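You operate a simulated robot arm through the tools that you are given. There is no shell and no other tool.

The job below is to be done with a simulated two-armed robot. You get a single attempt, and the scene is never put back.

## Task
Take the cream cloth panel from the middle of the long table and lay it out flat on the near end of the long table.

The check looks at the end state, three seconds after you hand in, the way a careful person would. Anything else that was tipped, shoved, dropped, spilled or broken makes it a failure. Flat cloth is picked up by pressing the open fingertips on it (5 to 10 N) and closing them slowly along it; thin cloth reads only 2 to 8 mm in the jaws.

## Robot
Two 6-joint arms with two-finger grippers on one trunk, on a base that moves. Base frame: it is fixed to the floor where the robot stands at the start and does not move with it; the origin is under the middle of the robot, x ahead of it, y to its left, z up. Lengths are in mm, angles in rad, forces in N, time in s.
The left shoulder is at the start at [60, 143, 800], the right one opposite. With the tool pointing down near the work surface each hand reaches from about 220 to 700 mm from the robot's upright axis, wherever it stands, measured 20 degrees to its own side. Places, roughly: cream cloth panel [-1750, -2750, 1000]; near end of the long table [-900, -1500, 900]. Payload 2.45 kg a hand.
The TCP of each hand is the grasp point between the finger pads, 26 mm short of the fingertips. In the tool frame z runs along the fingers and y along their closing line. The gripper opens to 96 mm; its body begins 69 mm behind the TCP.
Orientation is that of the tool frame in the base frame, as [roll, pitch, yaw] about the fixed x, y, z axes, in that order (R = Rz(yaw) Ry(pitch) Rx(roll)). With the fingers straight down and closing along the base's y, the tool's x points along the base's -x, its y along +y and its z along -z.

## Interface
- The arms move only by the tool jog_arm. It takes "left_series", "right_series" or both (then of equal length, played together; a hand with none holds still); each is a list of rows, each an object of numbers (a shift or turn left out is 0, a gripper value left out holds the last): "x", "y", "z": the shift along the tool's x, y, z in units of 25 mm (1.0 is 25 mm); "ax", "ay", "az": the turn, a rotation vector about the tool's x, y, z in units of 4 degrees (1.0 is 4 degrees); "gripper": the opening, from 0 (shut) to 1 (fully open). In form: [{"x": .., "y": .., "z": .., "ax": .., "ay": .., "az": .., "gripper": ..}, ...]. A call has 1 to 20 rows; each row shifts and turns the commanded pose from where the row before left it, along the tool's axes as they then stand. A call with a number of a shift or a turn outside -1 to 1 is refused whole. Rows are played at 5 a second. More than 50 mm and 0.15 rad between two rows, or a gripper value outside its range, and nothing of the call is played. A pose out of reach is approached as far as the arm can. The call stops where the force on the tool passes 40 N (or 10 N more than at its start, if that is more) or the arm is blocked; 0.2 s more then pass. The fingers move at their own pace (about 79.9 mm/s each) and stop on an object; they squeeze with about 30 N. The grip force told is the motor's: it shows also when the fingers shut on nothing. Time passes only in rows, and 0.2 s behind the last, so rows that do not move let the fingers close. It gives the time, the measured TCP pose, the force on the tool (base axes), the opening and the grip force at its end, in the units of the frame above (readings bear some noise), with the torque about the TCP (base axes, N m) and any sound that the robot's microphone picked up.
- Cameras (640 x 400 px; columns grow to the right, rows downward): "scene" is now at [148.4, 8, 1420.5]; the picture's right is [0.11, -0.99, -0.00], its down [-0.60, -0.06, -0.80] and it looks along [0.79, 0.08, -0.60] (base axes); focal length 282 px, centre (320, 200). "left" rides on the left gripper at [82, -3, -98] in its tool frame; the picture's right is [0.04, 1.00, 0.00], its down [-0.73, 0.03, -0.68] and it looks along [-0.68, 0.03, 0.73] (tool axes); focal length 256 px, centre (320, 200). "right" rides on the right gripper at [82, 3, -98] in its tool frame; the picture's right is [-0.04, 1.00, 0.00], its down [-0.73, -0.03, -0.68] and it looks along [-0.68, -0.03, 0.73] (tool axes); focal length 256 px, centre (320, 200). There is no depth. A picture from a camera that has moved, and an enlarged one, comes with that camera's place and axes in the base frame and with its lens.
- capture(camera): a new picture of that camera. The clock stands still meanwhile.
- slide_trunk(by): slides the trunk up (or, below 0, down) by that many mm; the arms and the scene camera ride with it, the base frame stays. It gives what a move gives, with no picture.
- drive_base(legs): drives the robot by 1 to 6 legs, each [ahead, turn to the left] in mm and rad, along the robot's own axes; the way and the turn of a leg run together, so that a leg with both is an arc; at most 1500 mm and 3.142 rad a leg. The arms and the cameras ride along, it lands a little off, and it stops where it bumps. It gives what a move gives.
- pan_tilt(pan, tilt): turns the head with the scene camera to pan (to the left, within 1.501 rad either way) and tilt (down, from -0.506 to 1.204), counted from straight ahead of the robot. It gives what a move gives.
- inspect(camera, box): a new picture of the part [left, top, right, bottom] of that camera's present view, enlarged. The clock stands still meanwhile.
- finish_job(): hands the job in; it is judged then, once.

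Places have to be worked out from the pictures, the camera data and where the tool is seen. Open the grippers and draw the arms clear of the work before you hand the job in, unless the task says otherwise.

The tools are called after "Request:" as a command line: name --argument value ..., lists and objects as JSON in quotes. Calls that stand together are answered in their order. jog_arm: Moves the arms, as the interface text tells. Its arguments: {"type":"object","properties":{"left_series":{"type":"array","items":{"type":"object","properties":{"x":{"type":"number"},"y":{"type":"number"},"z":{"type":"number"},"ax":{"type":"number"},"ay":{"type":"number"},"az":{"type":"number"},"gripper":{"type":"number"}}}},"right_series":{"type":"array","items":{"type":"object","properties":{"x":{"type":"number"},"y":{"type":"number"},"z":{"type":"number"},"ax":{"type":"number"},"ay":{"type":"number"},"az":{"type":"number"},"gripper":{"type":"number"}}}}},"required":[]} The other tools are called the same way: slide_trunk (by) moves the trunk up or down; drive_base (legs) drives the base; pan_tilt (pan, tilt) turns the head that bears the scene camera; capture (camera) takes a picture; inspect (camera, box) takes an enlarged picture of a part of a camera's view; finish_job () hands the job in.

At the start:

```text
clock: 0.0
left_ee_pos: [486.1, 227.9, 1022.6]
left_orientation: [-3.14, 0.0, 3.141]
left_force: [-0.1, 0.2, 0.5]
left_moment: [0.01, -0.01, 0.0]
left_opening: 96.0
left_finger_force: 0.1
right_ee_pos: [442.7, -198.8, 1056.9]
right_orientation: [-3.141, 0.002, -3.14]
right_force: [0.0, 0.1, -0.2]
right_moment: [-0.01, 0.0, 0.05]
right_opening: 96.0
right_finger_force: 0.0
trunk travel left (down, up): [-425.0, 165.0]
robot x, y, heading: [-3.3, -0.5, 0.003]
head pan, tilt (commanded): [0.105, 0.646]
```

scene: 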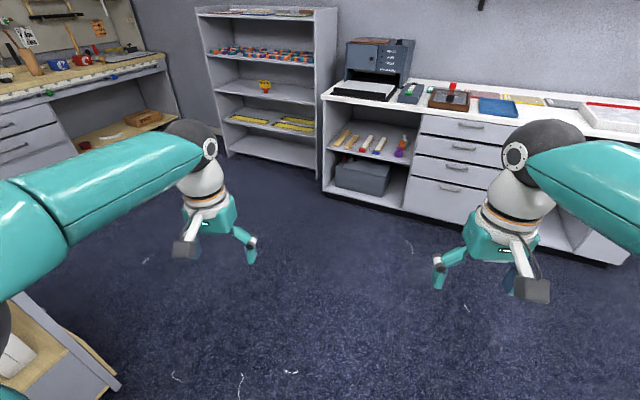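
right: 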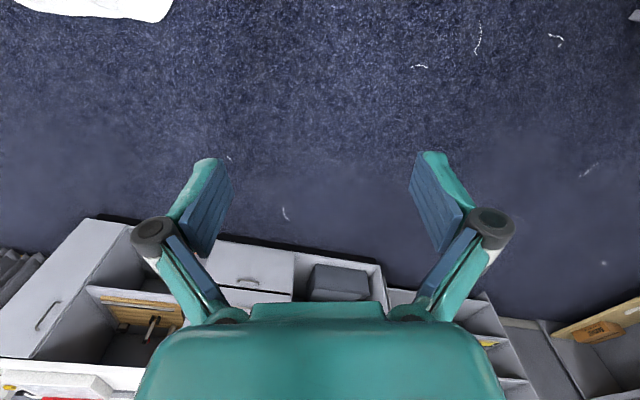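
left: 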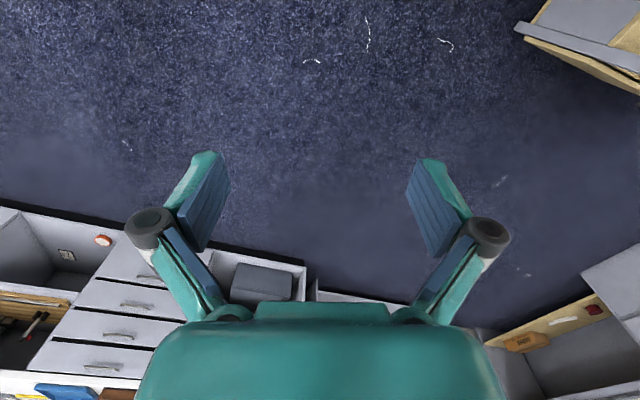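

The start pictures show only the area ahead; the cloth and the long table lie behind and to the right. I'll pan the head to the right to look for the long table.

Request:
pan_tilt --pan -1.5 --tilt 0.4

Request:
capture --camera "scene"

```text
clock: 1.7
left_ee_pos: [486.9, 226.8, 1023.1]
left_orientation: [-3.14, 0.0, -3.141]
left_force: [0.1, -0.1, -1.0]
left_moment: [0.03, 0.0, 0.01]
left_opening: 96.2
left_finger_force: 0.1
right_ee_pos: [443.2, -198.3, 1057.4]
right_orientation: [-3.141, 0.003, -3.141]
right_force: [0.4, -0.4, -0.2]
right_moment: [0.01, -0.02, 0.03]
right_opening: 95.8
right_finger_force: 0.0
trunk travel left (down, up): [-425.0, 165.0]
robot x, y, heading: [-2.4, 3.6, -0.0]
head pan, tilt (commanded): [-1.499, 0.4]
```

```text
taken
camera scene: at [68.7, -93.6, 1442.8], right [-1.0, -0.07, 0.0], down [-0.03, 0.39, -0.92], along [0.07, -0.92, -0.39], focal length 282 px, centre (320, 200)
```

scene: 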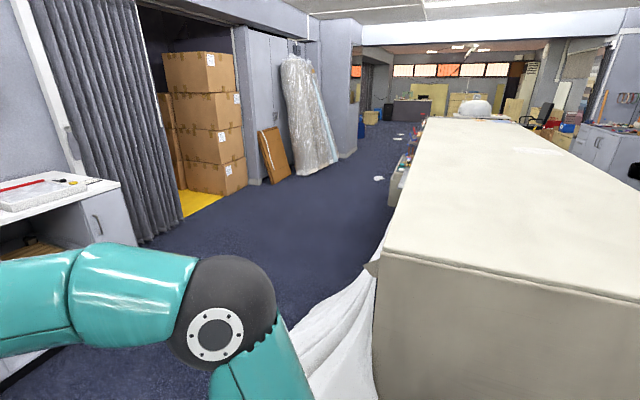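

The long table starts about 0.9 m to my right and runs away toward -y. I'll turn the robot in place to the right, which has clear space around it, so that it faces the table and can look down its length.

Request:
drive_base --legs '[[0, -1.85]]'

Request:
pan_tilt --pan 0.0 --tilt 0.4

Request:
capture --camera "scene"

Request:
pan_tilt --pan -1.0 --tilt 0.4

Request:
capture --camera "scene"

```text
clock: 5.6
left_ee_pos: [315.6, -440.3, 1023.4]
left_orientation: [3.14, -0.001, 1.754]
left_force: [-0.3, -0.5, -0.3]
left_moment: [0.01, -0.01, 0.02]
left_opening: 95.8
left_finger_force: 0.0
right_ee_pos: [-113.4, -475.0, 1056.9]
right_orientation: [3.14, 0.0, 1.759]
right_force: [0.1, 0.6, -0.4]
right_moment: [0.0, 0.0, -0.04]
right_opening: 95.7
right_finger_force: 0.1
trunk travel left (down, up): [-425.0, 165.0]
robot x, y, heading: [58.6, 9.8, -1.413]
head pan, tilt (commanded): [-1.499, 0.4]
stopped in leg 1: the robot was blocked; the commanded pose is now the measured one
```

```text
clock: 7.2
left_ee_pos: [316.7, -438.5, 1024.4]
left_orientation: [3.141, 0.001, 1.755]
left_force: [0.4, -0.2, 0.9]
left_moment: [-0.03, -0.01, 0.02]
left_opening: 95.7
left_finger_force: 0.1
right_ee_pos: [-110.9, -474.1, 1057.1]
right_orientation: [3.14, 0.0, 1.76]
right_force: [-0.1, -0.3, -0.2]
right_moment: [-0.03, -0.02, -0.01]
right_opening: 95.9
right_finger_force: 0.0
trunk travel left (down, up): [-425.0, 165.0]
robot x, y, heading: [48.8, 11.7, -1.418]
head pan, tilt (commanded): [0.0, 0.4]
```

```text
taken
camera scene: at [79.3, -142.6, 1442.7], right [-0.99, -0.15, 0.0], down [-0.06, 0.39, -0.92], along [0.14, -0.91, -0.39], focal length 282 px, centre (320, 200)
```

scene: 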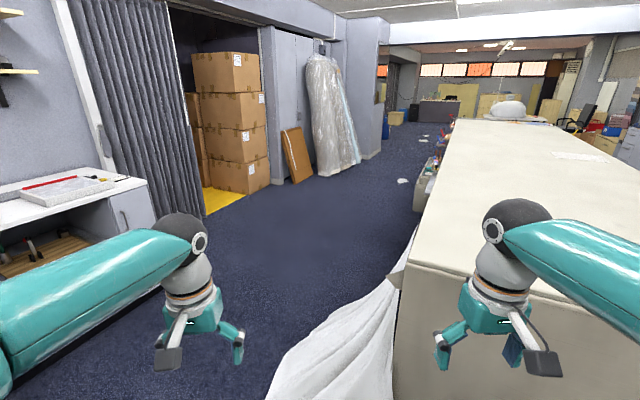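

```text
clock: 8.5
left_ee_pos: [316.5, -438.1, 1024.2]
left_orientation: [-3.141, 0.0, 1.756]
left_force: [0.4, 0.3, 0.2]
left_moment: [-0.03, 0.01, 0.04]
left_opening: 96.1
left_finger_force: 0.1
right_ee_pos: [-111.0, -474.1, 1057.7]
right_orientation: [-3.141, 0.001, 1.759]
right_force: [0.2, 0.7, 0.4]
right_moment: [0.01, -0.04, 0.02]
right_opening: 96.0
right_finger_force: 0.0
trunk travel left (down, up): [-425.0, 165.0]
robot x, y, heading: [56.9, 11.2, -1.415]
head pan, tilt (commanded): [-1.0, 0.4]
```

```text
taken
camera scene: at [-4.1, -112.5, 1442.7], right [-0.66, 0.75, 0.0], down [0.29, 0.26, -0.92], along [-0.69, -0.61, -0.39], focal length 282 px, centre (320, 200)
```

scene: 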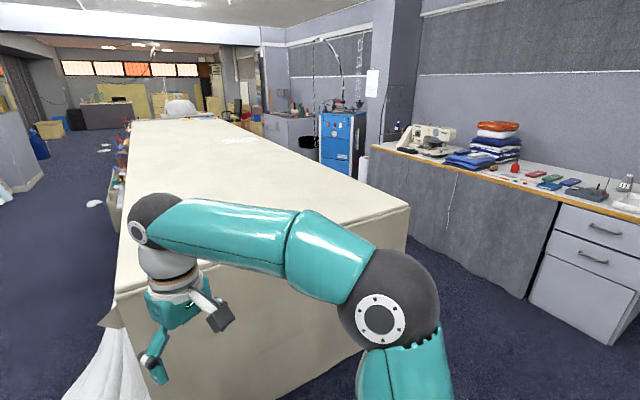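

The turn was blocked early at heading -1.41, so something touched; before moving on I need to know what. I'll look down around both sides of the robot.

Request:
pan_tilt --pan -1.5 --tilt 0.9

Request:
capture --camera "scene"

Request:
pan_tilt --pan 0.0 --tilt 1.1

Request:
capture --camera "scene"

Request:
pan_tilt --pan 1.5 --tilt 0.9

Request:
capture --camera "scene"

Request:
capture --camera "right"

Request:
capture --camera "left"

```text
clock: 9.4
left_ee_pos: [316.7, -440.7, 1023.8]
left_orientation: [-3.141, 0.001, 1.756]
left_force: [-0.2, 0.6, 0.1]
left_moment: [-0.01, -0.02, 0.0]
left_opening: 96.2
left_finger_force: 0.0
right_ee_pos: [-110.4, -474.8, 1057.5]
right_orientation: [3.141, 0.0, 1.76]
right_force: [-0.4, 1.1, -0.2]
right_moment: [0.01, 0.01, 0.04]
right_opening: 95.8
right_finger_force: 0.1
trunk travel left (down, up): [-425.0, 165.0]
robot x, y, heading: [53.7, 7.4, -1.418]
head pan, tilt (commanded): [-1.499, 0.901]
```

```text
taken
camera scene: at [-8.4, -67.9, 1399.8], right [-0.22, 0.97, 0.0], down [0.76, 0.18, -0.62], along [-0.61, -0.14, -0.78], focal length 282 px, centre (320, 200)
```

scene: 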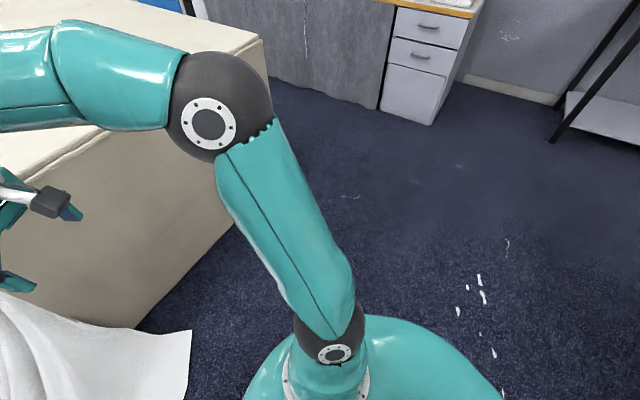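

```text
clock: 11.0
left_ee_pos: [317.1, -439.1, 1024.0]
left_orientation: [3.14, 0.002, 1.757]
left_force: [0.7, 0.5, 0.8]
left_moment: [-0.03, 0.02, 0.0]
left_opening: 96.0
left_finger_force: 0.0
right_ee_pos: [-111.2, -473.7, 1058.6]
right_orientation: [3.14, 0.002, 1.759]
right_force: [1.1, 0.5, 0.0]
right_moment: [0.01, 0.01, 0.0]
right_opening: 96.0
right_finger_force: 0.0
trunk travel left (down, up): [-425.0, 165.0]
robot x, y, heading: [54.5, 12.9, -1.415]
head pan, tilt (commanded): [0.0, 1.1]
```

```text
taken
camera scene: at [74.8, -113.4, 1385.9], right [-0.99, -0.15, 0.0], down [-0.14, 0.88, -0.45], along [0.07, -0.45, -0.89], focal length 282 px, centre (320, 200)
```

scene: 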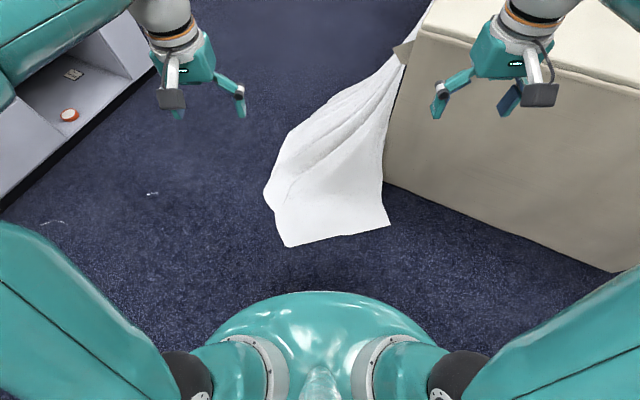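

```text
clock: 12.6
left_ee_pos: [317.8, -439.1, 1024.1]
left_orientation: [3.141, 0.003, 1.757]
left_force: [0.4, -0.1, -0.1]
left_moment: [0.0, -0.02, -0.01]
left_opening: 95.9
left_finger_force: 0.0
right_ee_pos: [-111.4, -474.1, 1058.5]
right_orientation: [3.141, 0.001, 1.76]
right_force: [1.0, -1.0, 0.0]
right_moment: [-0.03, -0.04, -0.01]
right_opening: 95.8
right_finger_force: 0.0
trunk travel left (down, up): [-425.0, 165.0]
robot x, y, heading: [54.1, 7.6, -1.418]
head pan, tilt (commanded): [1.499, 0.901]
```

```text
taken
camera scene: at [140.5, -44.9, 1399.8], right [0.08, -1.0, 0.0], down [-0.78, -0.06, -0.62], along [0.62, 0.05, -0.78], focal length 282 px, centre (320, 200)
```

scene: 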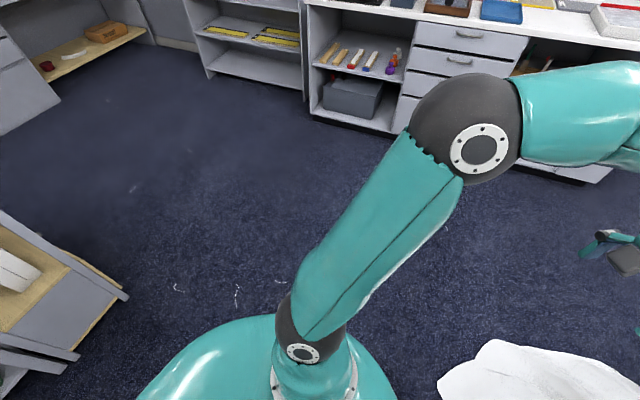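

```text
taken
camera right: at [-123.5, -394.4, 1157.7], right [0.99, 0.15, 0.0], down [0.11, -0.73, 0.68], along [0.1, -0.67, -0.73], focal length 256 px, centre (320, 200)
```

right: 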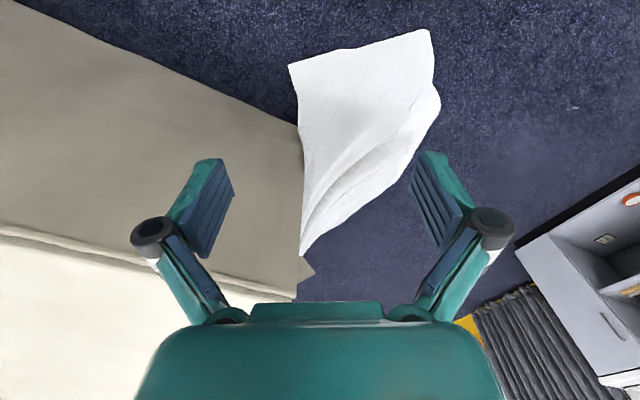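

```text
taken
camera left: at [298.5, -358.1, 1123.4], right [0.97, 0.22, 0.0], down [0.16, -0.71, 0.68], along [0.15, -0.66, -0.73], focal length 256 px, centre (320, 200)
```

left: 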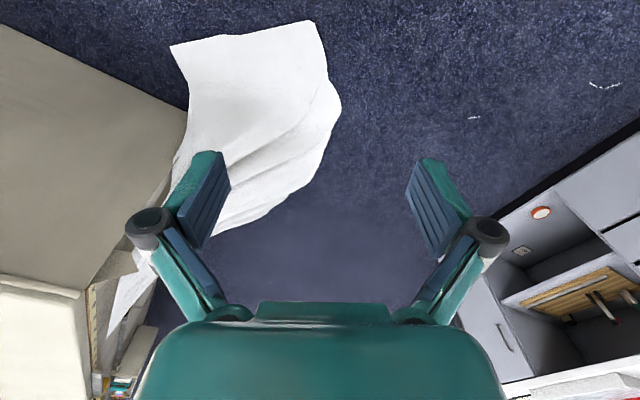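

The visible floor around the base looks clear, so whatever was touched must be hidden behind me. I'll turn back left along the swept path and look at the side I haven't seen yet.

Request:
drive_base --legs '[[0, 1.2]]'

Request:
capture --camera "scene"

Request:
pan_tilt --pan 1.5 --tilt 0.5

Request:
capture --camera "scene"

Request:
pan_tilt --pan -1.5 --tilt 0.6

Request:
capture --camera "scene"

```text
clock: 16.5
left_ee_pos: [560.4, 111.1, 1024.0]
left_orientation: [-3.141, 0.0, 2.993]
left_force: [0.2, -1.0, 0.6]
left_moment: [0.05, 0.06, -0.01]
left_opening: 96.0
left_finger_force: 0.1
right_ee_pos: [453.1, -303.7, 1057.2]
right_orientation: [3.139, 0.0, 2.996]
right_force: [0.2, -0.6, 1.1]
right_moment: [0.06, -0.02, 0.01]
right_opening: 96.0
right_finger_force: 0.1
trunk travel left (down, up): [-425.0, 165.0]
robot x, y, heading: [38.8, -40.5, -0.191]
head pan, tilt (commanded): [1.499, 0.901]
```

```text
taken
camera scene: at [121.0, 20.1, 1399.8], right [0.97, -0.26, 0.0], down [-0.2, -0.76, -0.62], along [0.16, 0.6, -0.78], focal length 282 px, centre (320, 200)
```

scene: 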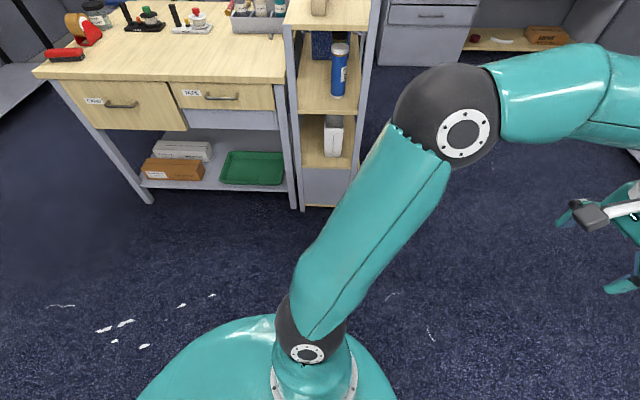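

```text
clock: 17.4
left_ee_pos: [559.7, 111.6, 1023.6]
left_orientation: [-3.14, -0.001, 2.995]
left_force: [0.9, -0.1, -1.1]
left_moment: [-0.07, 0.02, 0.0]
left_opening: 95.9
left_finger_force: 0.0
right_ee_pos: [451.9, -302.7, 1059.6]
right_orientation: [3.141, 0.0, 2.996]
right_force: [0.5, -0.1, -0.5]
right_moment: [-0.05, 0.02, -0.02]
right_opening: 95.7
right_finger_force: 0.1
trunk travel left (down, up): [-425.0, 165.0]
robot x, y, heading: [39.1, -41.7, -0.183]
head pan, tilt (commanded): [1.499, 0.499]
```

```text
taken
camera scene: at [124.5, 36.7, 1433.5], right [0.97, -0.26, 0.0], down [-0.12, -0.46, -0.88], along [0.23, 0.85, -0.48], focal length 282 px, centre (320, 200)
```

scene: 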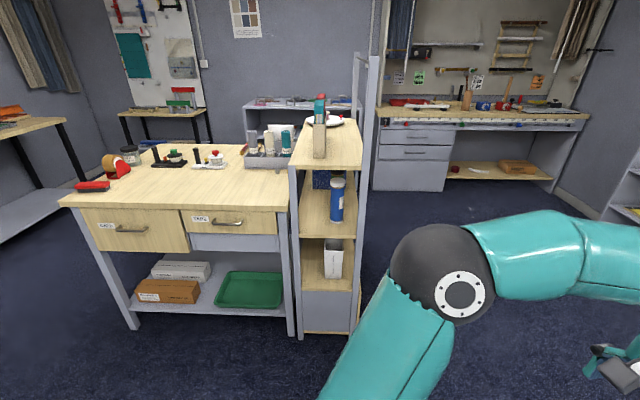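

```text
clock: 20.0
left_ee_pos: [559.3, 113.3, 1023.6]
left_orientation: [-3.141, 0.002, 2.993]
left_force: [0.1, 0.5, 0.3]
left_moment: [0.0, 0.02, -0.02]
left_opening: 96.2
left_finger_force: 0.1
right_ee_pos: [452.5, -303.2, 1059.7]
right_orientation: [-3.141, 0.001, 2.997]
right_force: [0.3, -0.4, -0.3]
right_moment: [0.0, 0.02, 0.0]
right_opening: 96.2
right_finger_force: 0.1
trunk travel left (down, up): [-425.0, 165.0]
robot x, y, heading: [40.4, -36.8, -0.189]
head pan, tilt (commanded): [-1.499, 0.6]
```

```text
taken
camera scene: at [90.6, -140.2, 1424.5], right [-0.99, 0.12, 0.0], down [0.07, 0.56, -0.83], along [-0.1, -0.82, -0.56], focal length 282 px, centre (320, 200)
```

scene: 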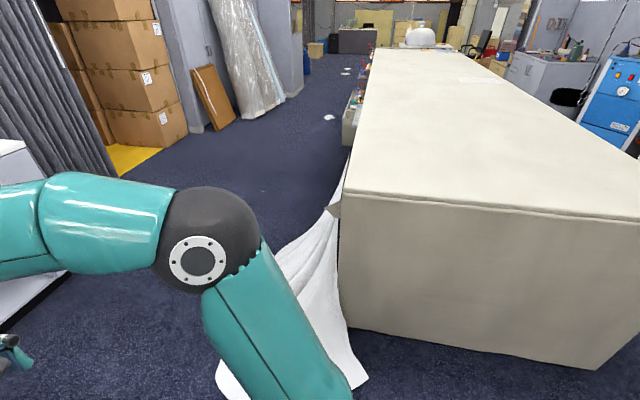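

No obstacle is close behind either, so I'll go on carefully. I'll zoom in on the pale rectangle on the table top, which should be the cloth, and on the aisle to the right of the table.

Request:
inspect --camera "scene" --box '[400, 20, 600, 145]'

Request:
pan_tilt --pan -1.5 --tilt 0.3

Request:
inspect --camera "scene" --box '[320, 100, 640, 300]'

```text
3.20 times, centred on (500, 82) of scene
camera zoom: at [90.6, -140.2, 1424.5], right [-0.99, 0.12, 0.0], down [0.07, 0.56, -0.83], along [-0.1, -0.82, -0.56], focal length 901 px, centre (-256, 576)
```

zoom: 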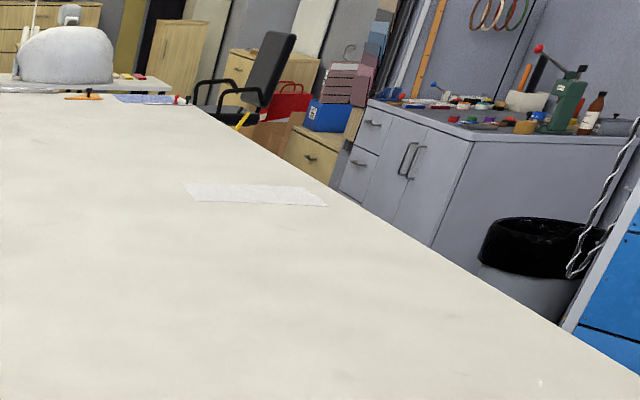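

```text
clock: 20.8
left_ee_pos: [560.1, 112.0, 1024.7]
left_orientation: [3.142, 0.003, 2.993]
left_force: [0.4, -0.9, -1.3]
left_moment: [0.0, 0.01, -0.01]
left_opening: 96.3
left_finger_force: 0.0
right_ee_pos: [453.0, -303.3, 1057.7]
right_orientation: [-3.141, 0.001, 2.997]
right_force: [1.0, 0.3, -0.5]
right_moment: [-0.01, -0.01, 0.04]
right_opening: 96.1
right_finger_force: 0.2
trunk travel left (down, up): [-425.0, 165.0]
robot x, y, heading: [42.5, -41.8, -0.192]
head pan, tilt (commanded): [-1.499, 0.3]
```

```text
2.00 times, centred on (480, 200) of scene
camera zoom: at [90.0, -145.1, 1452.0], right [-0.99, 0.12, 0.0], down [0.03, 0.29, -0.96], along [-0.11, -0.95, -0.3], focal length 563 px, centre (0, 200)
```

zoom: 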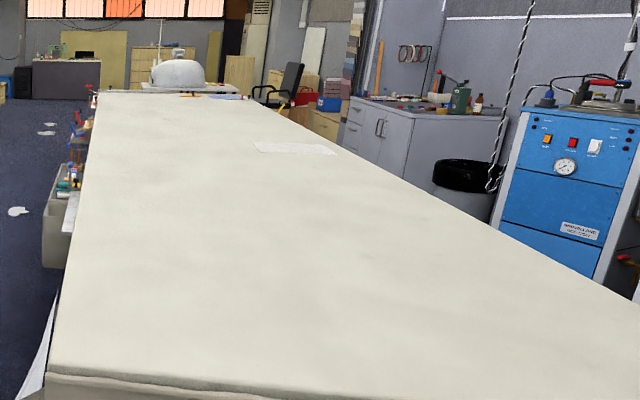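

The cloth panel is a flat, roughly 345 x 235 mm sheet centred near [-1690, -2700] by the table's right edge, and the table top is at about z 866. Before driving I want to know how far my base sticks out, so I'll pitch the left hand to aim its camera back at my own base.

Request:
jog_arm --left_series '[{"ay": 1}, {"ay": 1}, {"ay": 1}, {"ay": 1}, {"ay": 1}, {"ay": 1}, {"ay": 1}, {"ay": 1}, {"ay": 1}, {"ay": 1}, {"ay": 1}, {"ay": 1}, {"ay": 1}, {"ay": 1}, {"ay": 1}]'

Request:
capture --camera "left"

Request:
capture --camera "scene"

```text
clock: 24.0
left_ee_pos: [451.4, 111.8, 917.2]
left_orientation: [-3.139, -1.042, 2.994]
left_force: [-0.5, 0.7, 0.0]
left_moment: [-0.04, 0.01, 0.0]
left_opening: 96.1
left_finger_force: 0.0
left hand out of reach, approached as far as the arm can: row 7, 8, 9, 10, 11, 12, 13, 14, 15
right_ee_pos: [453.1, -303.9, 1058.5]
right_orientation: [-3.141, -0.001, 2.996]
right_force: [-0.2, -0.5, -0.4]
right_moment: [0.02, -0.01, 0.02]
right_opening: 96.0
right_finger_force: 0.1
trunk travel left (down, up): [-425.0, 165.0]
robot x, y, heading: [40.7, -41.1, -0.189]
head pan, tilt (commanded): [-1.499, 0.3]
```

```text
taken
camera left: at [494.3, 103.9, 1037.9], right [0.13, 0.99, 0.03], down [0.95, -0.11, -0.29], along [-0.29, 0.07, -0.96], focal length 256 px, centre (320, 200)
```

left: 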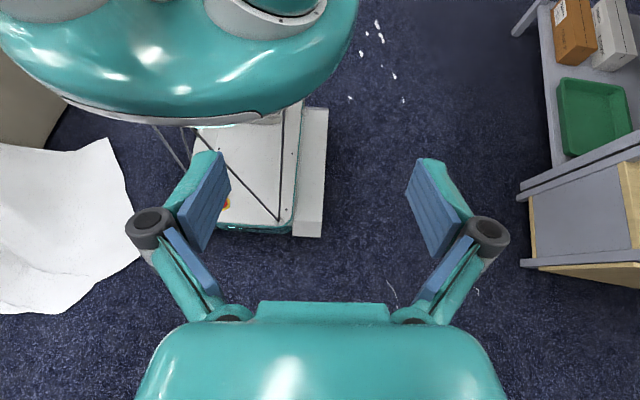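

```text
taken
camera scene: at [90.3, -145.1, 1452.0], right [-0.99, 0.12, 0.0], down [0.03, 0.29, -0.96], along [-0.11, -0.95, -0.3], focal length 282 px, centre (320, 200)
```

scene: 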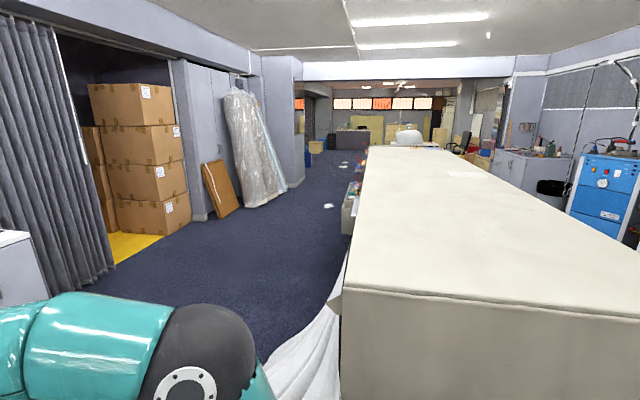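

My base extends about 260 mm ahead and to each side of its axis. I'll put the left hand back to pointing straight down and raise the trunk so the hands stay well above the table.

Request:
jog_arm --left_series '[{"ay": -1}, {"ay": -1}, {"ay": -1}, {"ay": -1}, {"ay": -1}, {"ay": -1}, {"ay": -1}, {"ay": -1}, {"ay": -1}, {"ay": -1}, {"ay": -1}, {"ay": -1}, {"ay": -1}, {"ay": -1}, {"ay": -1}, {}]'

Request:
slide_trunk --by 160

```text
clock: 27.4
left_ee_pos: [452.8, 110.8, 916.4]
left_orientation: [-3.141, 0.001, 2.994]
left_force: [-0.8, -0.2, -0.5]
left_moment: [0.03, 0.0, -0.03]
left_opening: 96.1
left_finger_force: 0.1
right_ee_pos: [452.3, -304.0, 1057.0]
right_orientation: [3.141, 0.0, 2.996]
right_force: [0.4, 0.5, 0.5]
right_moment: [-0.01, 0.03, 0.01]
right_opening: 95.9
right_finger_force: 0.0
trunk travel left (down, up): [-425.0, 165.0]
robot x, y, heading: [41.9, -42.8, -0.188]
head pan, tilt (commanded): [-1.499, 0.3]
```

```text
clock: 29.2
left_ee_pos: [451.4, 111.7, 1076.0]
left_orientation: [-3.14, 0.002, 2.991]
left_force: [0.0, 0.5, 0.4]
left_moment: [-0.01, -0.01, -0.04]
left_opening: 96.1
left_finger_force: 0.0
right_ee_pos: [452.7, -303.7, 1218.5]
right_orientation: [3.14, 0.0, 2.997]
right_force: [-0.6, 0.0, -0.1]
right_moment: [0.02, 0.05, 0.01]
right_opening: 95.9
right_finger_force: 0.1
trunk travel left (down, up): [-585.0, 5.0]
robot x, y, heading: [40.9, -39.2, -0.186]
head pan, tilt (commanded): [-1.499, 0.3]
```

The left hand is back pointing down at z 1076. I'll lift it to match the right hand and draw the right hand in a little for driving.

Request:
jog_arm --left_series '[{"z": -1}, {"z": -1}, {"z": -1}, {"z": -1}, {"z": -1}, {"z": -0.7}]' --right_series '[{"x": 0.5}, {"x": 0.5}, {"x": 0.5}, {"x": 0.5}, {"x": 0.5}, {"x": 0.5}]'

Request:
drive_base --legs '[[0, 1.6]]'

Request:
pan_tilt --pan 0.8 --tilt 0.6

Request:
capture --camera "scene"

```text
clock: 30.6
left_ee_pos: [452.9, 113.2, 1221.3]
left_orientation: [-3.141, 0.001, 2.993]
left_force: [-0.2, -0.6, -0.5]
left_moment: [-0.02, -0.01, 0.03]
left_opening: 95.9
left_finger_force: 0.0
right_ee_pos: [378.8, -293.7, 1219.5]
right_orientation: [3.141, 0.002, 2.995]
right_force: [-0.5, 0.8, 0.1]
right_moment: [0.01, 0.01, -0.02]
right_opening: 96.2
right_finger_force: 0.0
trunk travel left (down, up): [-585.0, 5.0]
robot x, y, heading: [39.0, -35.9, -0.187]
head pan, tilt (commanded): [-1.499, 0.3]
```

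```text
clock: 34.6
left_ee_pos: [-43.8, 398.7, 1220.1]
left_orientation: [-3.139, 0.001, -1.879]
left_force: [-1.0, 0.5, -0.2]
left_moment: [-0.03, -0.07, -0.01]
left_opening: 96.2
left_finger_force: 0.1
right_ee_pos: [345.8, 259.8, 1220.2]
right_orientation: [-3.138, 0.001, -1.876]
right_force: [-0.9, -0.2, 0.0]
right_moment: [-0.01, -0.07, -0.01]
right_opening: 96.0
right_finger_force: 0.0
trunk travel left (down, up): [-585.0, 5.0]
robot x, y, heading: [83.1, -49.4, 1.242]
head pan, tilt (commanded): [-1.499, 0.3]
stopped in leg 1: the robot was blocked; the commanded pose is now the measured one
```

```text
clock: 36.8
left_ee_pos: [-41.2, 396.3, 1221.2]
left_orientation: [-3.141, 0.002, -1.881]
left_force: [0.5, 0.4, 0.4]
left_moment: [0.01, 0.02, 0.0]
left_opening: 95.9
left_finger_force: 0.1
right_ee_pos: [348.8, 259.7, 1219.8]
right_orientation: [3.141, 0.002, -1.878]
right_force: [0.0, 1.5, 0.2]
right_moment: [0.0, 0.0, -0.01]
right_opening: 95.7
right_finger_force: 0.1
trunk travel left (down, up): [-585.0, 5.0]
robot x, y, heading: [85.4, -51.0, 1.243]
head pan, tilt (commanded): [0.799, 0.6]
```

```text
taken
camera scene: at [65.5, 83.3, 1584.5], right [0.89, 0.45, 0.0], down [0.25, -0.5, -0.82], along [-0.37, 0.74, -0.57], focal length 282 px, centre (320, 200)
```

scene: 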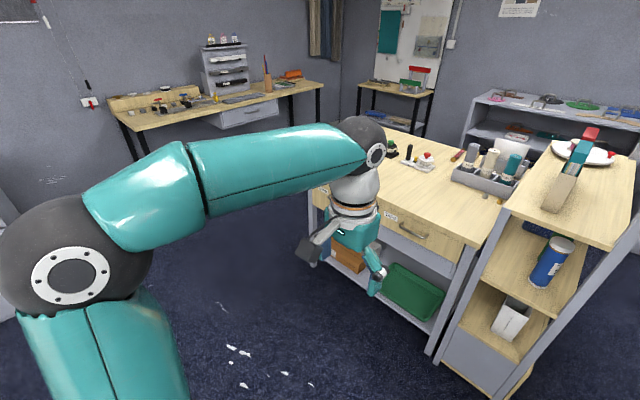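

Both "blocked" stops came after about 1.42 rad of turn with nothing near, so long single turns seem to be cut short; I'll use turns of 1 rad or less. I continue turning left toward -x and look ahead before driving.

Request:
drive_base --legs '[[0, 1.0], [0, 1.0]]'

Request:
pan_tilt --pan 0.4 --tilt 0.5

Request:
capture --camera "scene"

```text
clock: 41.5
left_ee_pos: [-382.6, -111.0, 1219.7]
left_orientation: [-3.138, -0.001, -0.456]
left_force: [-0.3, 0.0, -0.2]
left_moment: [0.08, -0.03, 0.0]
left_opening: 96.2
left_finger_force: 0.1
right_ee_pos: [-189.0, 253.8, 1222.5]
right_orientation: [-3.138, 0.001, -0.451]
right_force: [-0.8, -1.2, -0.6]
right_moment: [0.07, -0.05, -0.04]
right_opening: 96.2
right_finger_force: 0.1
trunk travel left (down, up): [-585.0, 5.0]
robot x, y, heading: [105.6, -11.7, 2.688]
head pan, tilt (commanded): [0.799, 0.6]
stopped in leg 2: the robot was blocked; the commanded pose is now the measured one
```

```text
clock: 42.4
left_ee_pos: [-381.5, -108.4, 1221.2]
left_orientation: [-3.14, 0.002, -0.457]
left_force: [-1.1, 0.6, -0.4]
left_moment: [0.02, -0.02, 0.0]
left_opening: 95.8
left_finger_force: 0.0
right_ee_pos: [-187.3, 257.4, 1220.7]
right_orientation: [-3.141, 0.005, -0.452]
right_force: [0.4, -0.4, -0.2]
right_moment: [0.02, 0.01, 0.02]
right_opening: 96.1
right_finger_force: 0.0
trunk travel left (down, up): [-585.0, 5.0]
robot x, y, heading: [104.1, -8.3, 2.692]
head pan, tilt (commanded): [0.4, 0.499]
```

```text
taken
camera scene: at [-39.6, 19.9, 1593.6], right [0.05, 1.0, 0.0], down [0.48, -0.02, -0.88], along [-0.88, 0.04, -0.48], focal length 282 px, centre (320, 200)
```

scene: 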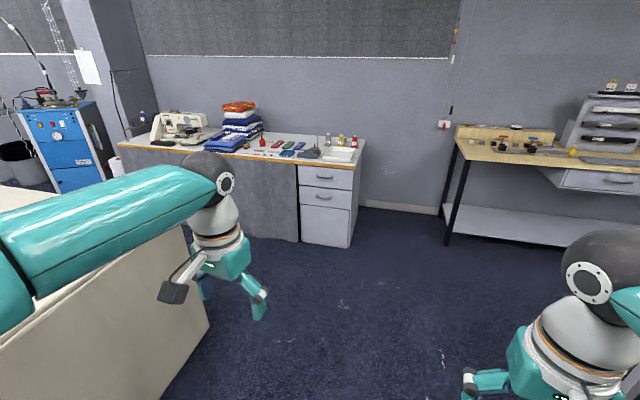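

Again it stopped at about 1.43 rad of total turn in one call, so I'll keep each call below 1.2 rad. The way to the aisle between the table and the counter is clear, so I'll turn left 0.57 and drive 1500 mm to its mouth.

Request:
drive_base --legs '[[0, 0.57], [750, 0]]'

Request:
capture --camera "scene"

```text
clock: 48.2
left_ee_pos: [-983.9, -442.4, 1222.2]
left_orientation: [3.141, 0.0, 0.115]
left_force: [0.3, 0.6, 0.3]
left_moment: [-0.03, -0.03, 0.0]
left_opening: 95.9
left_finger_force: 0.0
right_ee_pos: [-1019.2, -28.9, 1221.1]
right_orientation: [3.14, 0.0, 0.116]
right_force: [-0.7, 0.2, -0.2]
right_moment: [-0.01, -0.01, 0.01]
right_opening: 96.0
right_finger_force: 0.0
trunk travel left (down, up): [-585.0, 5.0]
robot x, y, heading: [-628.8, -99.3, -3.025]
head pan, tilt (commanded): [0.4, 0.499]
```

```text
taken
camera scene: at [-766.0, -152.4, 1593.6], right [-0.49, 0.87, 0.0], down [0.42, 0.24, -0.88], along [-0.76, -0.43, -0.48], focal length 282 px, centre (320, 200)
```

scene: 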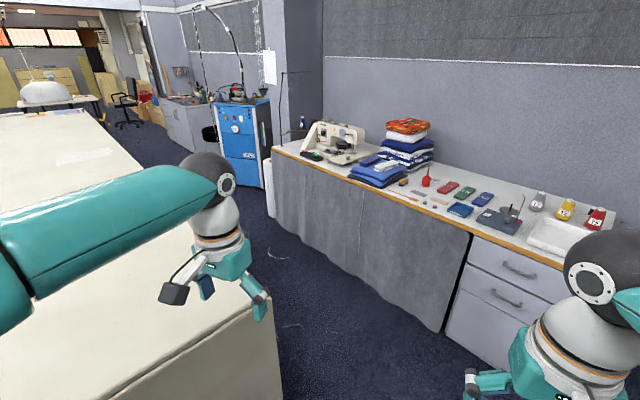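

I'm on line to the aisle mouth with heading -3.02. I'll drive 930 mm more and then turn left 1.15 rad to look down the aisle.

Request:
drive_base --legs '[[930, 0], [0, 1.13]]'

Request:
pan_tilt --pan 0.0 --tilt 0.55

Request:
capture --camera "scene"

```text
clock: 56.5
left_ee_pos: [-1394.2, -676.1, 1222.5]
left_orientation: [-3.138, 0.004, 1.276]
left_force: [-0.6, 0.1, 0.4]
left_moment: [-0.03, 0.02, -0.01]
left_opening: 96.1
left_finger_force: 0.0
right_ee_pos: [-1785.9, -543.7, 1221.3]
right_orientation: [3.139, 0.003, 1.28]
right_force: [0.5, -0.2, -0.4]
right_moment: [-0.04, 0.0, 0.02]
right_opening: 96.2
right_finger_force: 0.0
trunk travel left (down, up): [-585.0, 5.0]
robot x, y, heading: [-1606.6, -204.0, -1.872]
head pan, tilt (commanded): [0.4, 0.499]
```

```text
clock: 57.3
left_ee_pos: [-1396.2, -674.6, 1224.5]
left_orientation: [3.141, 0.003, 1.275]
left_force: [0.0, 1.2, 0.1]
left_moment: [-0.03, -0.02, 0.01]
left_opening: 95.8
left_finger_force: 0.1
right_ee_pos: [-1789.2, -543.5, 1221.9]
right_orientation: [3.14, 0.004, 1.279]
right_force: [-1.2, -0.2, -0.1]
right_moment: [-0.02, -0.02, -0.02]
right_opening: 96.0
right_finger_force: 0.1
trunk travel left (down, up): [-585.0, 5.0]
robot x, y, heading: [-1603.3, -201.3, -1.868]
head pan, tilt (commanded): [0.0, 0.55]
```

```text
taken
camera scene: at [-1650.6, -346.4, 1589.1], right [-0.96, 0.29, 0.0], down [0.15, 0.5, -0.85], along [-0.25, -0.82, -0.52], focal length 282 px, centre (320, 200)
```

scene: 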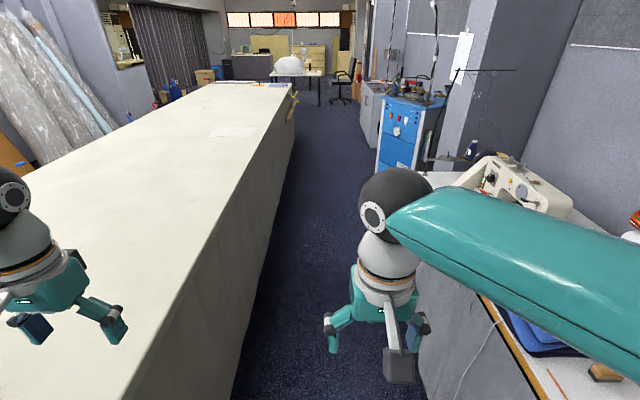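

The aisle is clear and the table's right edge runs about 400 mm to my left; the cloth lies about 2.39 m ahead and 100 mm inside that edge. I'll drive 1200 mm down the aisle and look again.

Request:
drive_base --legs '[[1200, 0]]'

Request:
capture --camera "scene"

```text
clock: 63.5
left_ee_pos: [-1711.8, -1826.7, 1222.2]
left_orientation: [-3.141, 0.002, 1.314]
left_force: [-0.1, 0.5, 0.0]
left_moment: [-0.02, 0.01, 0.0]
left_opening: 96.0
left_finger_force: 0.0
right_ee_pos: [-2107.5, -1708.9, 1222.0]
right_orientation: [3.14, 0.003, 1.318]
right_force: [-0.1, 0.4, -0.1]
right_moment: [0.01, -0.02, 0.04]
right_opening: 95.8
right_finger_force: 0.1
trunk travel left (down, up): [-585.0, 5.0]
robot x, y, heading: [-1939.2, -1362.0, -1.832]
head pan, tilt (commanded): [0.0, 0.55]
```

```text
taken
camera scene: at [-1977.0, -1507.9, 1589.0], right [-0.97, 0.26, 0.0], down [0.14, 0.51, -0.85], along [-0.22, -0.82, -0.52], focal length 282 px, centre (320, 200)
```

scene: 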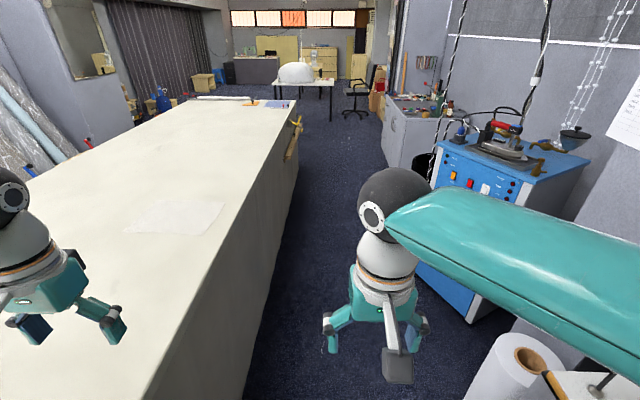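

I'm halfway along, now at [-1939, -1362]. I'll zoom in on the cloth to fix its corners before the next leg.

Request:
inspect --camera "scene" --box '[90, 160, 330, 310]'

```text
2.67 times, centred on (210, 235) of scene
camera zoom: at [-1977.0, -1507.9, 1589.0], right [-0.97, 0.26, 0.0], down [0.14, 0.51, -0.85], along [-0.22, -0.82, -0.52], focal length 751 px, centre (613, 107)
```

zoom: 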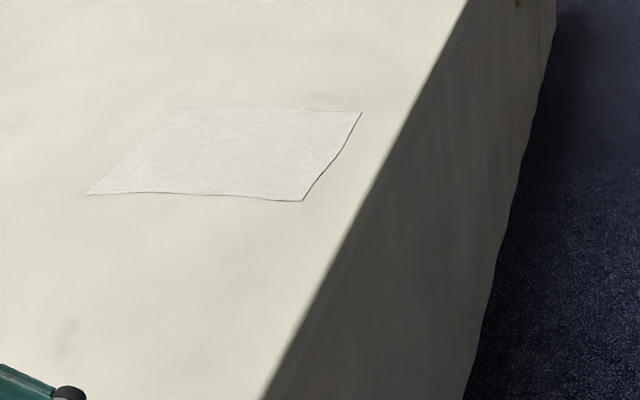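

The cloth corners work out to about [-1753,-2501], [-1833,-2745], [-1512,-2849], [-1428,-2605] (340 x 257 mm), its near hem 90 mm inside the table's right edge. I'll drive 1115 mm further so that I stand beside it, then begin turning left to face the table.

Request:
drive_base --legs '[[1115, 0]]'

Request:
drive_base --legs '[[0, 1.0]]'

Request:
capture --camera "scene"

```text
clock: 69.3
left_ee_pos: [-2003.3, -2904.6, 1222.7]
left_orientation: [-3.138, 0.002, 1.313]
left_force: [0.4, 0.5, 0.1]
left_moment: [0.01, 0.04, -0.02]
left_opening: 95.9
left_finger_force: 0.0
right_ee_pos: [-2399.4, -2786.4, 1222.3]
right_orientation: [3.139, 0.001, 1.316]
right_force: [0.7, -0.8, -0.8]
right_moment: [0.0, -0.03, -0.01]
right_opening: 96.0
right_finger_force: 0.0
trunk travel left (down, up): [-585.0, 5.0]
robot x, y, heading: [-2229.8, -2436.7, -1.83]
head pan, tilt (commanded): [0.0, 0.55]
```

```text
clock: 72.6
left_ee_pos: [-1713.4, -2502.3, 1223.5]
left_orientation: [-3.14, 0.0, 2.307]
left_force: [0.6, 0.5, 0.8]
left_moment: [0.01, 0.0, 0.01]
left_opening: 95.8
left_finger_force: 0.0
right_ee_pos: [-2028.1, -2770.0, 1222.4]
right_orientation: [3.141, 0.003, 2.31]
right_force: [0.3, 0.0, 0.5]
right_moment: [-0.01, 0.03, 0.03]
right_opening: 96.0
right_finger_force: 0.0
trunk travel left (down, up): [-585.0, 5.0]
robot x, y, heading: [-2255.8, -2459.6, -0.842]
head pan, tilt (commanded): [0.0, 0.55]
```

```text
taken
camera scene: at [-2152.0, -2576.0, 1589.0], right [-0.75, -0.66, 0.0], down [-0.35, 0.39, -0.85], along [0.57, -0.64, -0.52], focal length 282 px, centre (320, 200)
```

scene: 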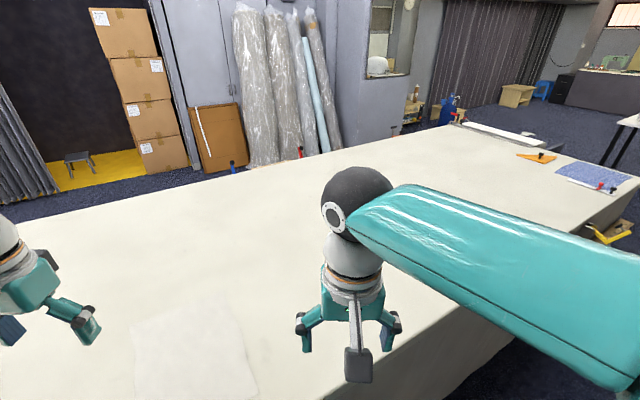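

I'm now at [-2256, -2460] with heading -0.84 and the cloth is below my hands' area. I'll finish the turn to face the table squarely, and look before moving closer.

Request:
drive_base --legs '[[0, 0.54]]'

Request:
pan_tilt --pan 0.0 --tilt 0.9

Request:
capture --camera "scene"

Request:
capture --camera "left"

Request:
capture --camera "right"

```text
clock: 74.7
left_ee_pos: [-1772.9, -2214.3, 1223.8]
left_orientation: [-3.141, 0.002, 2.856]
left_force: [-0.3, -0.2, 0.5]
left_moment: [-0.01, 0.01, 0.0]
left_opening: 96.1
left_finger_force: 0.0
right_ee_pos: [-1901.4, -2608.1, 1223.5]
right_orientation: [3.139, 0.003, 2.861]
right_force: [0.7, 0.2, -0.5]
right_moment: [0.02, 0.02, 0.04]
right_opening: 96.1
right_finger_force: 0.1
trunk travel left (down, up): [-585.0, 5.0]
robot x, y, heading: [-2256.8, -2481.4, -0.295]
head pan, tilt (commanded): [0.0, 0.55]
```

```text
clock: 75.5
left_ee_pos: [-1772.7, -2215.0, 1225.2]
left_orientation: [3.141, 0.002, 2.857]
left_force: [-0.7, -0.5, 0.4]
left_moment: [-0.03, -0.03, 0.0]
left_opening: 95.9
left_finger_force: 0.0
right_ee_pos: [-1899.5, -2608.4, 1224.6]
right_orientation: [3.141, 0.004, 2.862]
right_force: [1.0, 0.3, -0.5]
right_moment: [0.03, -0.03, 0.02]
right_opening: 96.0
right_finger_force: 0.0
trunk travel left (down, up): [-585.0, 5.0]
robot x, y, heading: [-2256.8, -2482.4, -0.304]
head pan, tilt (commanded): [0.0, 0.901]
```

```text
taken
camera scene: at [-2128.1, -2522.8, 1559.8], right [-0.29, -0.96, 0.0], down [-0.75, 0.23, -0.62], along [0.59, -0.18, -0.78], focal length 282 px, centre (320, 200)
```

scene: 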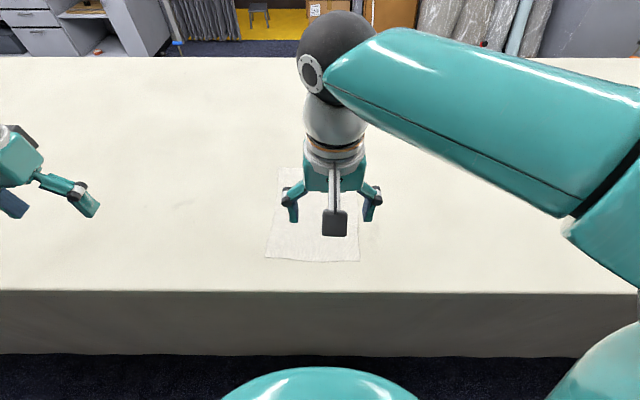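

```text
taken
camera left: at [-1851.9, -2194.3, 1324.2], right [0.24, 0.97, 0.0], down [0.71, -0.18, 0.68], along [0.66, -0.16, -0.73], focal length 256 px, centre (320, 200)
```

left: 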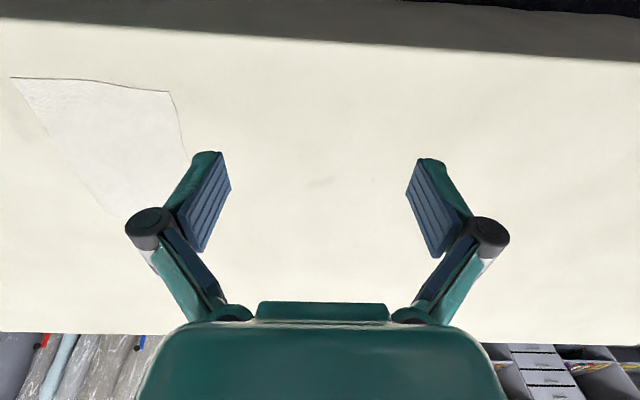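

```text
taken
camera right: at [-1978.8, -2583.7, 1323.4], right [0.32, 0.95, 0.0], down [0.69, -0.23, 0.68], along [0.65, -0.21, -0.73], focal length 256 px, centre (320, 200)
```

right: 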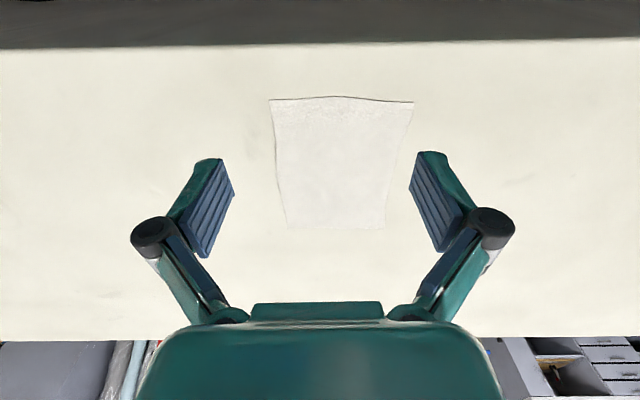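

I'm facing the table with the near hem of the cloth about 480 mm ahead of my axis, corners near [-1751,-2492] and [-1835,-2732]; base and hands are clear. I'll rotate both hands 90 degrees with cameras outward, so the fingers close perpendicular to the hem and the hands can work side by side.

Request:
jog_arm --left_series '[{"az": 1}, {"az": 1}, {"az": 1}, {"az": 1}, {"az": 1}, {"az": 1}, {"az": 1}, {"az": 1}, {"az": 1}, {"az": 1}, {"az": 1}, {"az": 1}, {"az": 1}, {"az": 1}, {"az": 1}, {"az": 1}, {"az": 1}, {"az": 1}, {"az": 1}, {"az": 1}]' --right_series '[{"az": -1}, {"az": -1}, {"az": -1}, {"az": -1}, {"az": -1}, {"az": -1}, {"az": -1}, {"az": -1}, {"az": -1}, {"az": -1}, {"az": -1}, {"az": -1}, {"az": -1}, {"az": -1}, {"az": -1}, {"az": -1}, {"az": -1}, {"az": -1}, {"az": -1}, {"az": -1}]'

Request:
capture --camera "scene"

```text
clock: 79.7
left_ee_pos: [-1771.5, -2212.7, 1224.1]
left_orientation: [3.139, 0.0, 1.461]
left_force: [0.6, 0.1, -0.2]
left_moment: [-0.01, 0.01, 0.0]
left_opening: 95.9
left_finger_force: 0.0
right_ee_pos: [-1900.1, -2606.5, 1222.6]
right_orientation: [-3.139, 0.004, -2.022]
right_force: [0.2, 0.4, -0.8]
right_moment: [-0.01, 0.01, -0.02]
right_opening: 96.1
right_finger_force: 0.0
trunk travel left (down, up): [-585.0, 5.0]
robot x, y, heading: [-2258.3, -2481.8, -0.3]
head pan, tilt (commanded): [0.0, 0.901]
```

```text
taken
camera scene: at [-2127.7, -2521.6, 1559.7], right [-0.29, -0.96, 0.0], down [-0.75, 0.23, -0.62], along [0.59, -0.18, -0.78], focal length 282 px, centre (320, 200)
```

scene: 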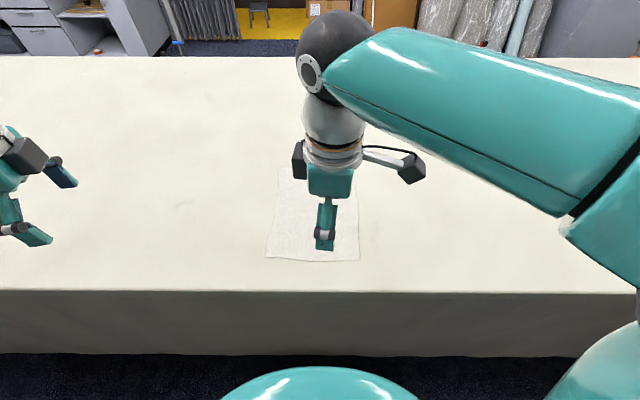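

Both hands turned freely and have room beside each other. I'll finish the alignment with the cloth's hem and move the hands over the two near-hem corners at safe height, with the jaws set to about 35%.

Request:
jog_arm --left_series '[{"az": 0.81, "gripper": 0.35}, {"az": 0.81}, {"az": 0.81}, {"az": 0.81}, {"x": -0.949, "y": 0.471}, {"x": -0.949, "y": 0.471}, {"x": -0.949, "y": 0.471}, {"x": -0.949, "y": 0.471}, {"x": -0.949, "y": 0.471}, {"x": -0.949, "y": 0.471}, {"x": -0.949, "y": 0.471}, {"x": -0.949, "y": 0.471}, {"x": -0.949, "y": 0.471}, {"x": -0.949, "y": 0.471}, {"x": -0.949, "y": 0.471}, {"x": -0.949, "y": 0.471}]' --right_series '[{"az": -0.41, "gripper": 0.35}, {"az": -0.41}, {"az": -0.41}, {"az": -0.42}, {"x": 0.23, "y": -0.442}, {"x": 0.23, "y": -0.442}, {"x": 0.23, "y": -0.442}, {"x": 0.23, "y": -0.442}, {"x": 0.23, "y": -0.442}, {"x": 0.23, "y": -0.442}, {"x": 0.23, "y": -0.442}, {"x": 0.23, "y": -0.442}, {"x": 0.23, "y": -0.442}, {"x": 0.23, "y": -0.442}, {"x": 0.23, "y": -0.442}, {"x": 0.23, "y": -0.442}]'

Request:
capture --camera "scene"

Request:
capture --camera "left"

Request:
capture --camera "right"

```text
clock: 83.1
left_ee_pos: [-1734.9, -2530.1, 1222.5]
left_orientation: [-3.14, 0.0, 1.235]
left_force: [-0.3, 0.1, 0.4]
left_moment: [0.04, 0.0, 0.0]
left_opening: 33.4
left_finger_force: 0.1
right_ee_pos: [-1796.4, -2718.8, 1221.2]
right_orientation: [-3.14, 0.003, -1.911]
right_force: [-0.3, -1.0, 0.3]
right_moment: [0.0, 0.0, -0.02]
right_opening: 33.5
right_finger_force: 0.1
trunk travel left (down, up): [-585.0, 5.0]
robot x, y, heading: [-2256.6, -2480.9, -0.299]
head pan, tilt (commanded): [0.0, 0.901]
```

```text
taken
camera scene: at [-2126.4, -2523.0, 1559.6], right [-0.29, -0.96, 0.0], down [-0.75, 0.23, -0.62], along [0.59, -0.18, -0.78], focal length 282 px, centre (320, 200)
```

scene: 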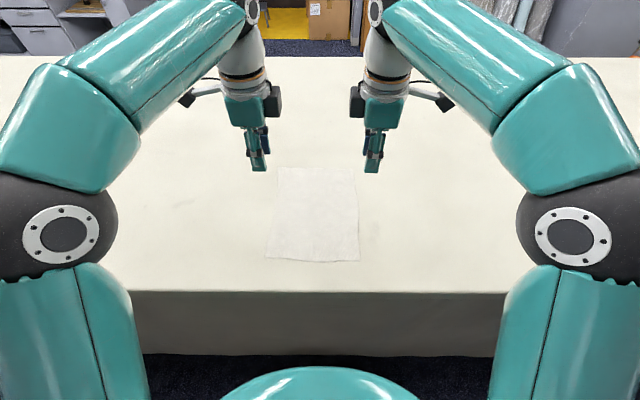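

```text
taken
camera left: at [-1710.7, -2451.5, 1321.7], right [0.96, -0.29, 0.0], down [-0.21, -0.7, 0.68], along [-0.2, -0.65, -0.73], focal length 256 px, centre (320, 200)
```

left: 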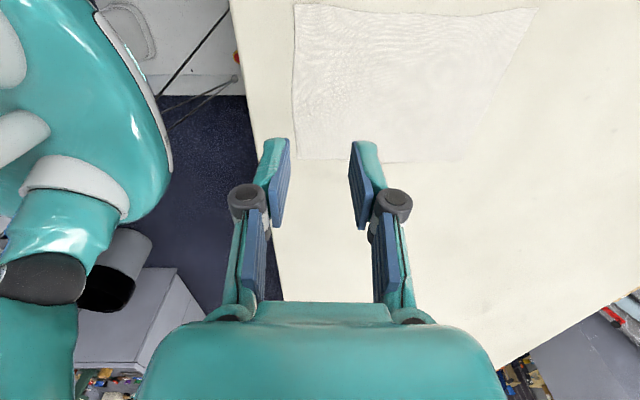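

```text
taken
camera right: at [-1827.6, -2795.9, 1322.0], right [-0.93, 0.37, 0.0], down [0.27, 0.68, 0.68], along [0.25, 0.63, -0.73], focal length 256 px, centre (320, 200)
```

right: 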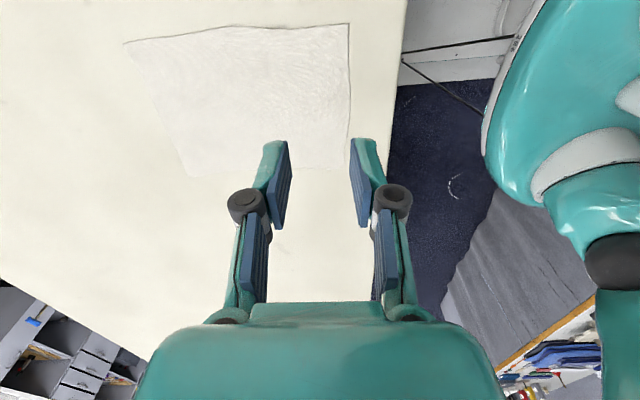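

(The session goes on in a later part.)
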